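You operate a simulated robot arm through the tools that you are given. There is no shell and no other tool. Be economical: measure what you need, move in short steps, check, and stop when the job is done.

The job below is to be done with a simulated robot arm. You get a single attempt, and the scene is never put back.

## Task
Put the red pick tip on the medium reference device.
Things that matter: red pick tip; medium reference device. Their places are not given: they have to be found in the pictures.

The check looks at the end state, three seconds after you hand in, the way a careful person would. Anything else that was tipped, shoved, dropped, spilled or broken makes it a failure.

## Robot
A 6-joint arm with a two-finger parallel gripper, fixed in place. Base frame: the origin is at the foot of the arm, x ahead of it, y to its left, z up; the work surface is at about z = 863. Readings come in mm, rad, newtons and seconds.
With the tool pointing down near the work surface it reaches from about 260 to 680 mm from the base axis. Its first joint turns from -1.152 to 1.152 rad. Payload 2.9 kg.
Tool frame: the origin (TCP) lies between the finger pads and is the grasp point; the fingertips stand 30 mm ahead of it; z points along the fingers, y is the line along which they close. The gripper opens to 110 mm. The fingers are 20 mm wide and 10 mm thick; the gripper's body (48 by 112 mm) begins 55 mm behind the TCP.
Orientation is that of the tool frame in the base frame, as [roll, pitch, yaw] about the fixed x, y, z axes, in that order (R = Rz(yaw) Ry(pitch) Rx(roll)). With the fingers straight down and closing along the base's y, the tool's x points along the base's -x, its y along +y and its z along -z.

## Interface
- The arm moves only by the tool nudge_tool. Its argument "increments" is a list of rows, each a list of 3 entries, a list of its own where there are three numbers: the shift along the base's x, y, z in mm, then the turn about the base's z in rad, then the opening in per cent of the stroke, from 0 (shut) to 100 (fully open). In form: [[[dx, dy, dz], spin, jaw], ...]. A call has 1 to 10 rows; each row shifts and turns the commanded pose from where the row before left it. A row lasts 0.2 s, in which the tool goes at most 50 mm and 0.15 rad; a call with a longer step from one row to the next is refused whole, and so is a gripper value outside its range. A pose out of reach is approached as far as the arm can. The call stops where the force on the tool passes 40 N (or 10 N more than at its start, if that is more) or the arm is blocked; 0.2 s more then pass. Each finger travels about 108 mm/s and halts on what it meets, pressing with about 22 N; the grip force reading is that of the motor and also rises with nothing between the fingers. The clock runs only during rows and for 0.2 s after the last one: add rows that do not move to give the fingers time. It gives the time, the measured TCP pose, the force on the tool (base axes), the opening and the grip force at its end, in the units of the frame above (readings bear some noise).
- Cameras (640 x 400 px; columns grow to the right, rows downward): "scene" is fixed at [87.8, 455.8, 1367]; the picture's right is [-0.55, -0.84, 0.00], its down [-0.61, 0.40, -0.69] and it looks along [0.57, -0.38, -0.73] (base axes); focal length 363 px, centre (320, 200). "wrist" rides on the gripper at [72, 17, -103] in the tool frame; the picture's right is [-0.23, 0.97, 0.00], its down [-0.76, -0.18, -0.62] and it looks along [-0.61, -0.14, 0.78] (tool axes); focal length 222 px, centre (320, 200).
- camera(camera): a new picture of that camera. No time passes.
- measure_at(camera, pixels): for up to 12 pixels [column, row] of the newest picture of that camera ("zoom" is the newest enlarged one), the place [x, y, z] in the base frame of the surface seen there, good to about 3 mm. No time passes.
- zoom(camera, box): a new picture of the part [left, top, right, bottom] of that camera's present view, enlarged. No time passes.
- finish_job(): hands the job in; it is judged then, once.

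Work in short steps. Measure before you move; look again where a grasp or a placing could have gone wrong, and mend it. You have 60 turns and 20 pictures in all, those below and enlarged ones among them. Open the gripper and draw the arm clear of the work before you hand the job in, unless the task says otherwise; then end with one line.

The tools are called after ">>>" as name(argument=value, ...) on one line, values as JSON. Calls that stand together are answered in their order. nudge_tool: Moves the arm, as the interface text tells. Its arguments: {"type":"object","properties":{"increments":{"type":"array","items":{"type":"array"}}},"required":["increments"]} The other tools are called the same way: camera (camera) takes a picture; measure_at (camera, pixels) gives the place of the surface under pixels of a picture; zoom (camera, box) takes an enlarged picture of a part of a camera's view; finish_job () hands the job in.

At the start:

```text
t: 0.0
tcp_pos: [299.5, 378.2, 1097.3]
ee_rot: [3.142, -0.001, 3.141]
contact_force: [0.9, -0.2, 0.8]
grip_width: 110.1
grasp_force: 0.2
```

scene: 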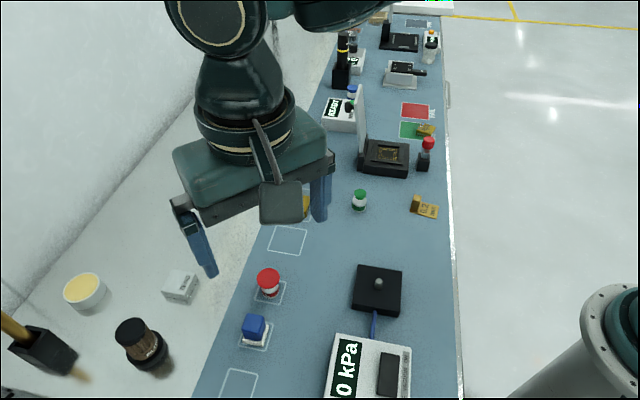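
wrist: 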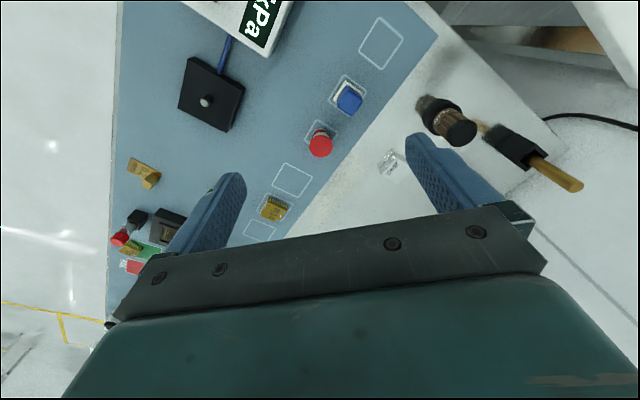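

The scene shows red-topped items at (268,280) and (428,143), and several gold devices near (425,207), (425,130) and (305,205). I'll zoom in to tell them apart.

>>> zoom(camera="scene", box=[320, 80, 460, 230])

>>> zoom(camera="scene", box=[200, 220, 320, 400])

>>> zoom(camera="wrist", box=[100, 130, 340, 280])

```text
2.67 times, centred on (390, 155) of scene
```

zoom: 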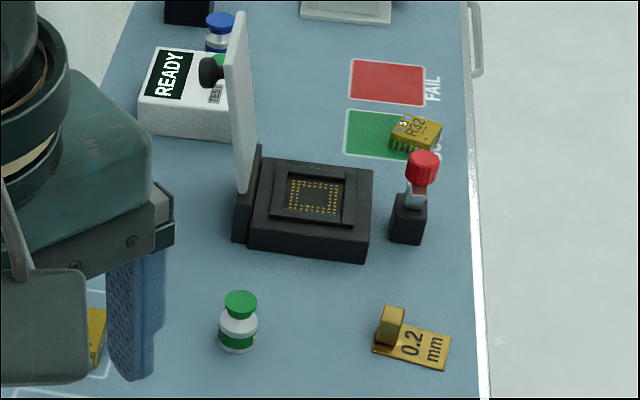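

```text
2.22 times, centred on (260, 310) of scene
```

zoom: 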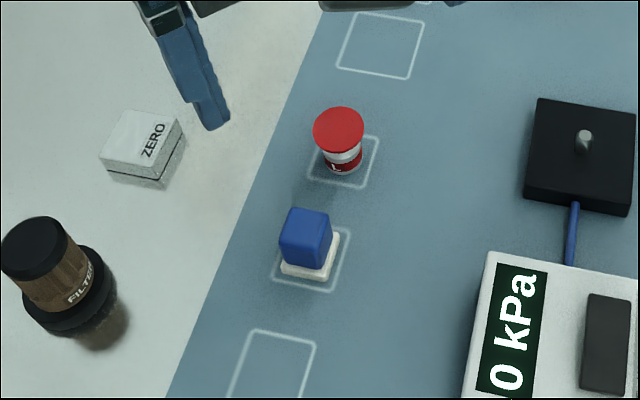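

```text
2.67 times, centred on (220, 205) of wrist
```

zoom: 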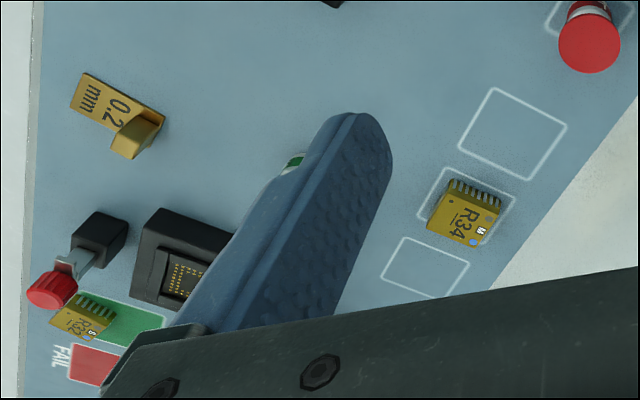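

Two chips, R34 and R32, look like reference devices. I'll zoom further into them and into the far end of the bench.

>>> zoom(camera="scene", box=[325, 0, 465, 100])

>>> zoom(camera="scene", box=[400, 110, 450, 180])

>>> zoom(camera="wrist", box=[245, 185, 305, 230])

```text
4.00 times, centred on (395, 50) of scene
```

zoom: 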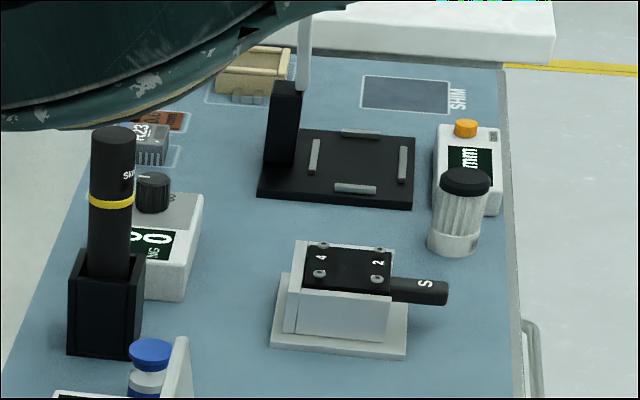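

```text
5.71 times, centred on (425, 145) of scene
```

zoom: 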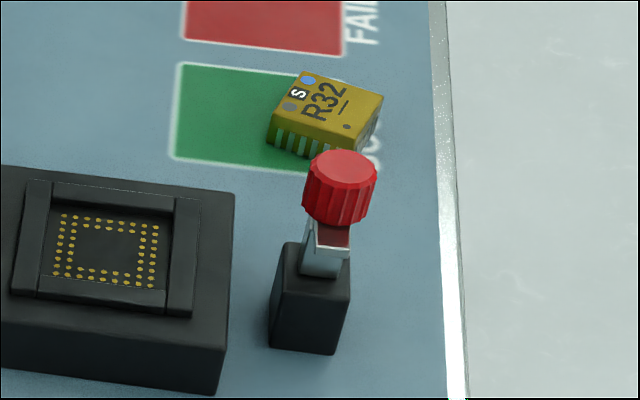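

```text
8.89 times, centred on (275, 208) of wrist
```

zoom: 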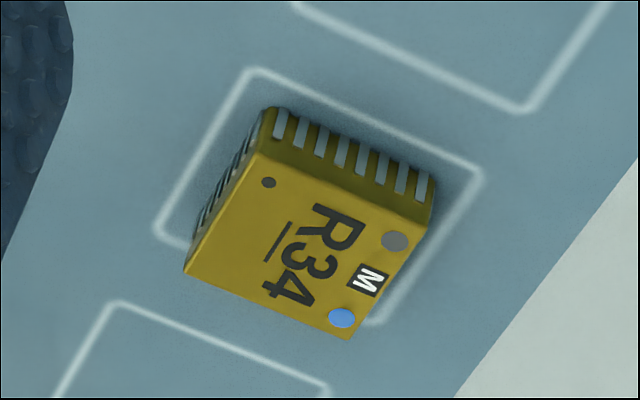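

R34 carries the "M" mark, so it is the medium reference device, and R32 is "S". Next I'll check which red item is the pick tip, starting with the one at wrist (320,143), and measure the candidates.

>>> zoom(camera="wrist", box=[290, 70, 370, 170])

>>> measure_at(camera="scene", pixels=[[268, 275], [269, 291], [280, 300], [428, 143], [424, 165], [430, 172], [359, 193], [253, 325], [378, 283], [360, 300]])

>>> measure_at(camera="wrist", pixels=[[320, 150], [316, 135], [274, 210], [268, 203], [284, 214], [263, 214], [288, 205], [250, 210]])

```text
4.00 times, centred on (330, 120) of wrist
```

zoom: 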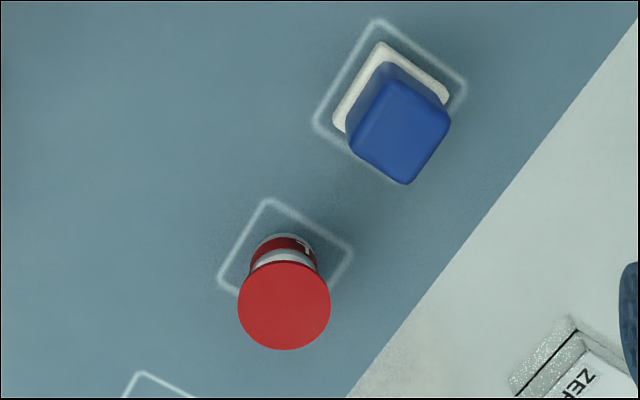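

```text
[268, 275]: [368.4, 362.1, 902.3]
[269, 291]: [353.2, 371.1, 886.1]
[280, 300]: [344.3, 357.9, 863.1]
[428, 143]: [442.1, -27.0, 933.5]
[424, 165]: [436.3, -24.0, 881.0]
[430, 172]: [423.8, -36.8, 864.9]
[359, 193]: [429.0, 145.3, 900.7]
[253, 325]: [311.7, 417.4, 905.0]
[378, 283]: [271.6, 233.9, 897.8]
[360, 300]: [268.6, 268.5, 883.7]
```

```text
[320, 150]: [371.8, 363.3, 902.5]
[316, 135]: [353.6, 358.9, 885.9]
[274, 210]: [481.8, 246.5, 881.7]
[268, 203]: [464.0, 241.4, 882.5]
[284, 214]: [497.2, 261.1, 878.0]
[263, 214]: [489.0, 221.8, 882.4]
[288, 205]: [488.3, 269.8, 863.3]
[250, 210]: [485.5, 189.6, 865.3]
```

The red item at scene (268,280) has lettering on its band, so I'll zoom tight to read it. I'll compare it with the green vial at (359,200).

>>> zoom(camera="scene", box=[248, 262, 290, 306])

>>> zoom(camera="scene", box=[412, 130, 442, 176])

```text
9.09 times, centred on (269, 284) of scene
```

zoom: 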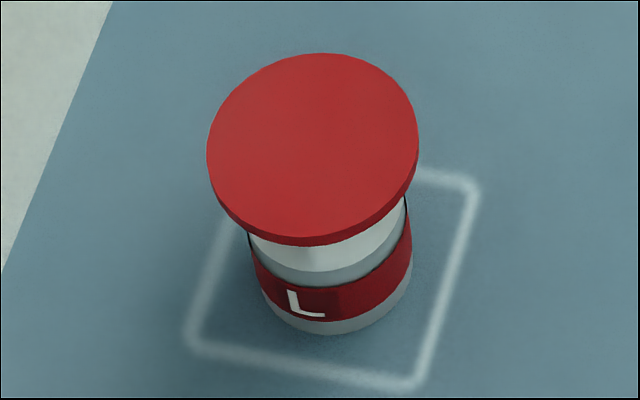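

```text
8.70 times, centred on (427, 153) of scene
```

zoom: 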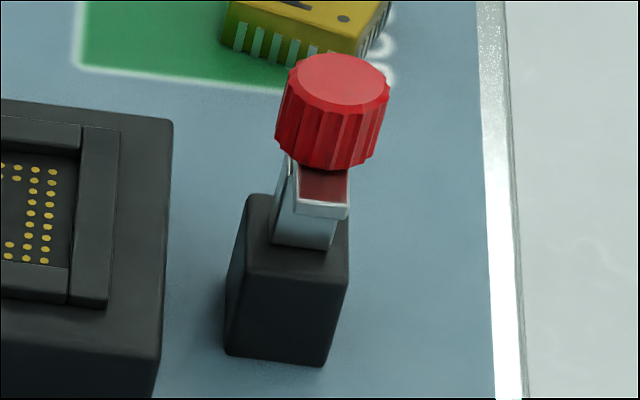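

The flared, "L"-marked red piece at scene (268,278) matches a suction pick tip, while the other red item is a knob on a clamp. I'll measure the cap's centre and edges and the R34 chip's top corners.

>>> measure_at(camera="scene", pixels=[[268.2, 278.3], [258, 278], [278.5, 278], [268, 269], [268, 287]])

>>> measure_at(camera="wrist", pixels=[[273.3, 212.7], [268.5, 202.8], [261, 215], [278, 222], [286, 210.5], [275, 207], [320, 147]])

```text
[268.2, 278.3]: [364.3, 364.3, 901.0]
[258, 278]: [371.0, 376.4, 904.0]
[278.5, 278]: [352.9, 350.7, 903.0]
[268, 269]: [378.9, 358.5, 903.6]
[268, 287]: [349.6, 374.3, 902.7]
```

```text
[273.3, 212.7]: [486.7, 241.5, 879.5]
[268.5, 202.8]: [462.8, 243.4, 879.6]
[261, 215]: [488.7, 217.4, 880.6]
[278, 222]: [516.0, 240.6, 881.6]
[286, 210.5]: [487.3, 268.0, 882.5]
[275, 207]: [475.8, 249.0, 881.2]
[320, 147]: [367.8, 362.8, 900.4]
```

The cap centre is about (364,364), top z≈903. The chip's top centre is about (488,242), z≈881. I'll move above the tip with the jaws partly open.

>>> nudge_tool(increments=[[[25, -5, -35], 0, 70], [[25, -5, -35], 0, 65], [[14.5, -4.2, -35], 0, 65], [[0, 0, -35], 0, 65], [[0, 0, 0], 0, 65]])

```text
t: 1.2
tcp_pos: [364.0, 363.6, 957.8]
ee_rot: [-3.142, -0.001, 3.141]
contact_force: [1.0, 0.5, 0.7]
grip_width: 71.5
grasp_force: 0.0
```

I'm above the tip at z 958. I'll check the alignment in both cameras before going down.

>>> camera(camera="wrist")

>>> camera(camera="scene")

```text
8 pictures are left
```

wrist: 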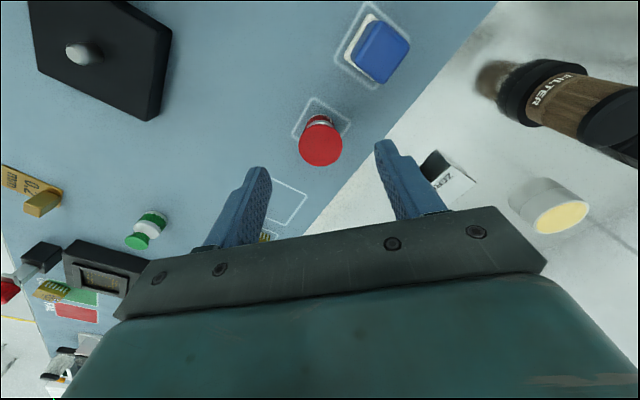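

```text
7 pictures are left
```

scene: 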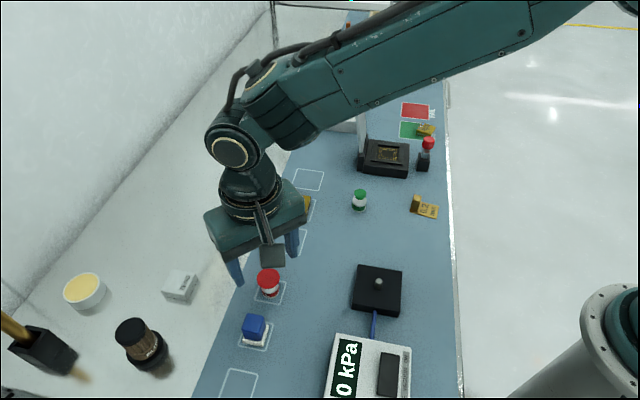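

The tip sits between the fingers at wrist (320,143). I'll re-measure its cap from this closer view, plus the ZERO box corner for finger clearance.

>>> measure_at(camera="wrist", pixels=[[321, 145], [302, 146], [339, 146], [321, 161], [321, 129], [428, 163], [440, 190]])

```text
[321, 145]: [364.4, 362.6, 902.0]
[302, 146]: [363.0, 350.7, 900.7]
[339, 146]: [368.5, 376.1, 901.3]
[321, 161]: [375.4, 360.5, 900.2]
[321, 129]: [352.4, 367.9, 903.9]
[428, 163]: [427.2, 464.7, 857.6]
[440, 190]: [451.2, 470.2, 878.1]
```

The centre is confirmed at about (364.5,363) and the box is well clear. I'll descend to TCP z≈899, leaving the fingertips about 6 mm above the bench.

>>> nudge_tool(increments=[[[0.5, -0.5, -25], 0, 65], [[0, 0, -20], 0, 65], [[0, 0, -14], 0, 65], [[0, 0, 0], 0, 65]])

```text
t: 2.2
tcp_pos: [364.9, 362.9, 899.2]
ee_rot: [-3.141, -0.001, -3.142]
contact_force: [-0.7, 0.2, 0.0]
grip_width: 71.1
grasp_force: 0.1
```

I reached z 899 with no contact. Now I'll close gently on the tip.

>>> nudge_tool(increments=[[[0, 0, 0], 0, 45], [[0, 0, 0], 0, 35], [[0, 0, 0], 0, 25], [[0, 0, 0], 0, 20], [[0, 0, 0], 0, 20]])

```text
t: 3.4
tcp_pos: [365.3, 363.7, 897.5]
ee_rot: [-3.141, 0.001, -3.141]
contact_force: [0.3, -0.6, 0.4]
grip_width: 31.5
grasp_force: 22.0
```

The jaws stopped at 31.5 mm with 22 N, so they're holding the cap's rim. I'll lift and look.

>>> nudge_tool(increments=[[[0, 0, 10], 0, 20], [[0, 0, 20], 0, 20], [[0, 0, 25], 0, 20], [[0, 0, 0], 0, 20]])

>>> zoom(camera="scene", box=[200, 170, 330, 310])

```text
t: 4.4
tcp_pos: [366.6, 361.1, 953.8]
ee_rot: [3.142, 0.0, 3.141]
contact_force: [0.4, 0.4, -0.7]
grip_width: 31.6
grasp_force: 22.2
```

```text
2.86 times, centred on (265, 240) of scene
```

zoom: 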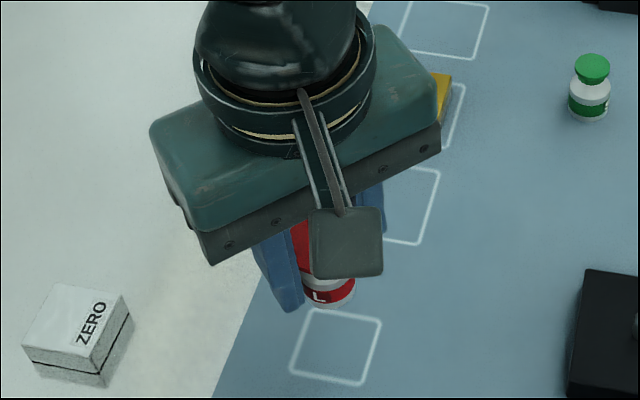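

The tip is off the bench and hanging upright. I'll carry it above the chip centre at (488.5,242.5).

>>> nudge_tool(increments=[[[25, -24, 0], 0, 20], [[25, -24, 0], 0, 20], [[25, -24, 0], 0, 20], [[25, -24, 0], 0, 20], [[24, -24, 0], 0, 20], [[0, 0, 0], 0, 20], [[0, 0, 0], 0, 20]])

>>> camera(camera="wrist")

```text
t: 6.0
tcp_pos: [488.1, 240.5, 953.2]
ee_rot: [3.141, 0.001, -3.14]
contact_force: [0.1, 0.4, -0.4]
grip_width: 31.6
grasp_force: 21.6
```

```text
5 pictures are left
```

wrist: 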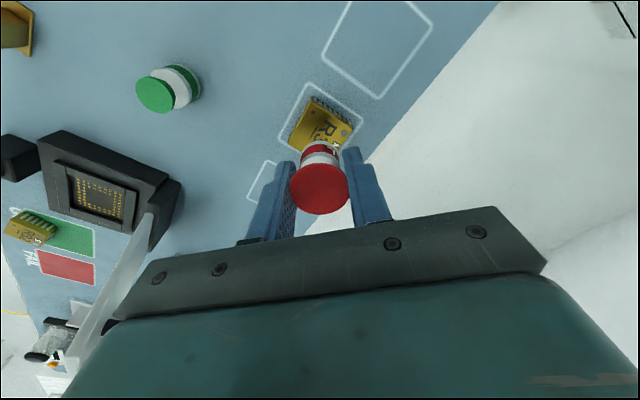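

The tip hangs beside the chip's view at wrist (320,190), with the chip behind it at (320,125). I'll measure both to fine-tune.

>>> measure_at(camera="wrist", pixels=[[320, 189], [293, 189], [346, 189], [320, 211], [320, 168], [310, 103], [293, 145], [351, 124], [322, 120], [304, 120]])

>>> zoom(camera="wrist", box=[270, 80, 370, 220])

```text
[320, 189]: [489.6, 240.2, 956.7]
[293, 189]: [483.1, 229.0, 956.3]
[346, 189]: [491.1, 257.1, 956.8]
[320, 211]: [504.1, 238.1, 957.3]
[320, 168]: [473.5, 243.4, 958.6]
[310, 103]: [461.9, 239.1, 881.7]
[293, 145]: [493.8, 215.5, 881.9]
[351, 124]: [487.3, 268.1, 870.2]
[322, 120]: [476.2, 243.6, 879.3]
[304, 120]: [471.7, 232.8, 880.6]
```

```text
2.86 times, centred on (320, 150) of wrist
```

zoom: 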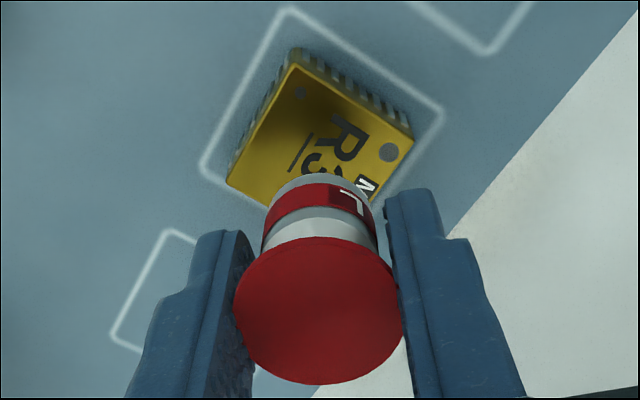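

The tip's axis is at about (489,241.5), on the chip's centre, and its bottom is about 36 mm above the chip. I'll lower it 31 mm, then creep.

>>> nudge_tool(increments=[[[0, 1, -16], 0, 20], [[0, 0, -15], 0, 20], [[0, 0, 0], 0, 20]])

>>> nudge_tool(increments=[[[0, 0, -1.5], 0, 20], [[0, 0, -1.5], 0, 20], [[0, 0, 0], 0, 20]])

```text
t: 6.8
tcp_pos: [488.7, 243.8, 922.9]
ee_rot: [3.139, 0.001, -3.141]
contact_force: [-0.2, -0.5, -0.2]
grip_width: 31.3
grasp_force: 21.6
```

```text
t: 7.6
tcp_pos: [487.4, 243.3, 918.9]
ee_rot: [-3.141, -0.001, -3.14]
contact_force: [0.3, 1.1, -1.1]
grip_width: 31.5
grasp_force: 21.6
```

No contact yet at z≈919, so I'll creep a little further while watching the vertical force.

>>> nudge_tool(increments=[[[0, 0, -1], 0, 20], [[0, 0, 0], 0, 20]])

>>> zoom(camera="wrist", box=[270, 80, 370, 220])

```text
t: 8.2
tcp_pos: [488.3, 241.9, 918.1]
ee_rot: [3.141, 0.001, 3.141]
contact_force: [-0.1, 0.0, 0.4]
grip_width: 31.4
grasp_force: 21.7
```

```text
2.86 times, centred on (320, 150) of wrist
```

zoom: 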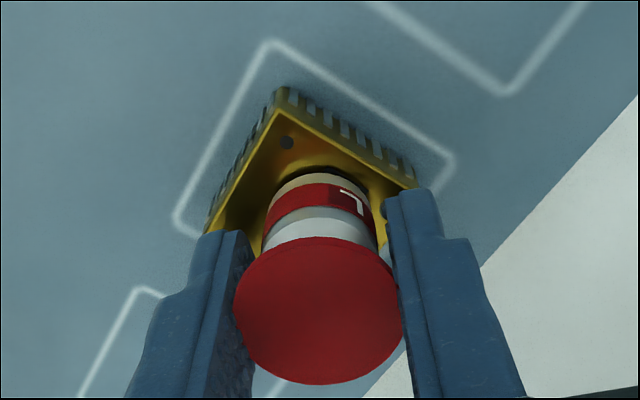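

It's centred over the chip and very close, but with no force yet. I'll keep creeping in half-millimetre to one-millimetre steps.

>>> nudge_tool(increments=[[[0, 0, -0.7], 0, 20], [[0, 0, 0], 0, 20]])

>>> nudge_tool(increments=[[[0, 0, -0.7], 0, 20], [[0, 0, 0], 0, 20]])

>>> nudge_tool(increments=[[[0, 0, -0.7], 0, 20], [[0, 0, 0], 0, 20]])

```text
t: 8.8
tcp_pos: [487.8, 243.8, 918.3]
ee_rot: [-3.141, 0.001, -3.141]
contact_force: [-0.9, -0.4, -0.3]
grip_width: 31.3
grasp_force: 22.3
```

```text
t: 9.4
tcp_pos: [488.1, 243.6, 917.7]
ee_rot: [-3.14, 0.0, 3.141]
contact_force: [0.1, 0.2, -0.9]
grip_width: 31.1
grasp_force: 21.9
```

```text
t: 10.0
tcp_pos: [487.7, 244.0, 918.0]
ee_rot: [3.141, 0.002, 3.141]
contact_force: [-0.7, -0.2, -0.4]
grip_width: 31.2
grasp_force: 21.5
```

Force is still within noise, so I'll continue down slowly.

>>> nudge_tool(increments=[[[0, 0, -0.8], 0, 20], [[0, 0, 0], 0, 20]])

>>> nudge_tool(increments=[[[0, 0, -0.8], 0, 20], [[0, 0, 0], 0, 20]])

>>> measure_at(camera="wrist", pixels=[[320, 189], [320, 175], [310, 205]])

```text
t: 10.6
tcp_pos: [488.5, 243.5, 916.7]
ee_rot: [3.141, 0.001, 3.141]
contact_force: [-2.7, 0.3, 4.8]
grip_width: 31.5
grasp_force: 21.8
```

```text
t: 11.2
tcp_pos: [488.5, 243.8, 916.9]
ee_rot: [3.141, 0.002, 3.141]
contact_force: [-3.1, -1.6, 13.2]
grip_width: 31.6
grasp_force: 21.8
```

```text
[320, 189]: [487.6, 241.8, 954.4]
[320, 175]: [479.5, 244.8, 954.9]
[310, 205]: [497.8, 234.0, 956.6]
```

The vertical force rose to 13 N, so the tip is seated on the chip. I'll ease up by 0.8 mm and open slowly.

>>> nudge_tool(increments=[[[0, 0, 0.8], 0, 20], [[0, 0, 0], 0, 28], [[0, 0, 0], 0, 33], [[0, 0, 0], 0, 40], [[0, 0, 0], 0, 50], [[0, 0, 0], 0, 60], [[0, 0, 0], 0, 60]])

```text
t: 12.8
tcp_pos: [489.4, 243.2, 916.1]
ee_rot: [-3.141, 0.0, 3.141]
contact_force: [-0.4, -0.3, 0.6]
grip_width: 65.9
grasp_force: 0.1
```

The jaws are open at 66 mm. I'll withdraw straight up, then back away so the view is clear.

>>> nudge_tool(increments=[[[0, 0, 15], 0, 60], [[0, 0, 30], 0, 60], [[0, 0, 40], 0, 60], [[0, 0, 40], 0, 60], [[-30, 25, 20], 0, 60], [[-30, 25, 0], 0, 60], [[-30, 25, 0], 0, 60], [[0, 0, 0], 0, 60]])

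>>> camera(camera="wrist")

>>> camera(camera="scene")

```text
t: 14.6
tcp_pos: [399.3, 319.0, 1060.6]
ee_rot: [-3.142, 0.0, 3.141]
contact_force: [0.2, 1.0, -0.1]
grip_width: 66.1
grasp_force: 0.1
```

```text
2 pictures are left
```

wrist: 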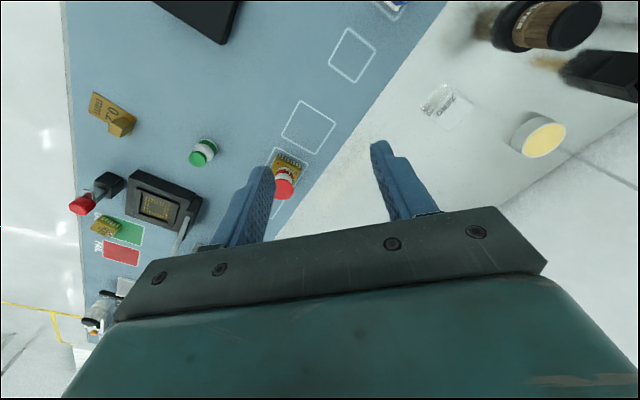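

```text
1 pictures are left
```

scene: 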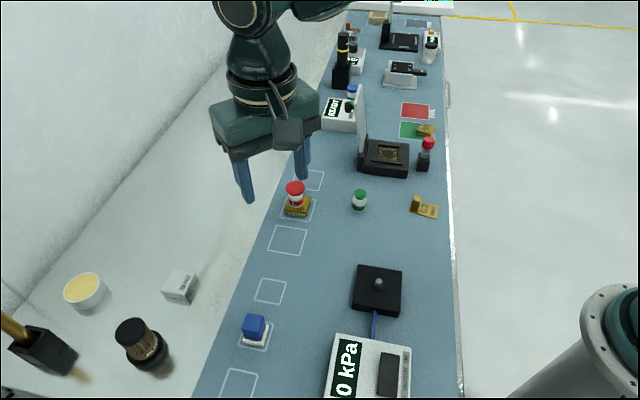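

The red tip stands upright and centred on the R34 "M" chip at scene (296,198). Everything else is where it was and the arm is clear, so I'm handing in.

>>> finish_job()

```text
The job is handed in.
```

The red pick tip is standing upright on the medium ("M", R34) reference device, the gripper is open and clear, and the job is handed in.
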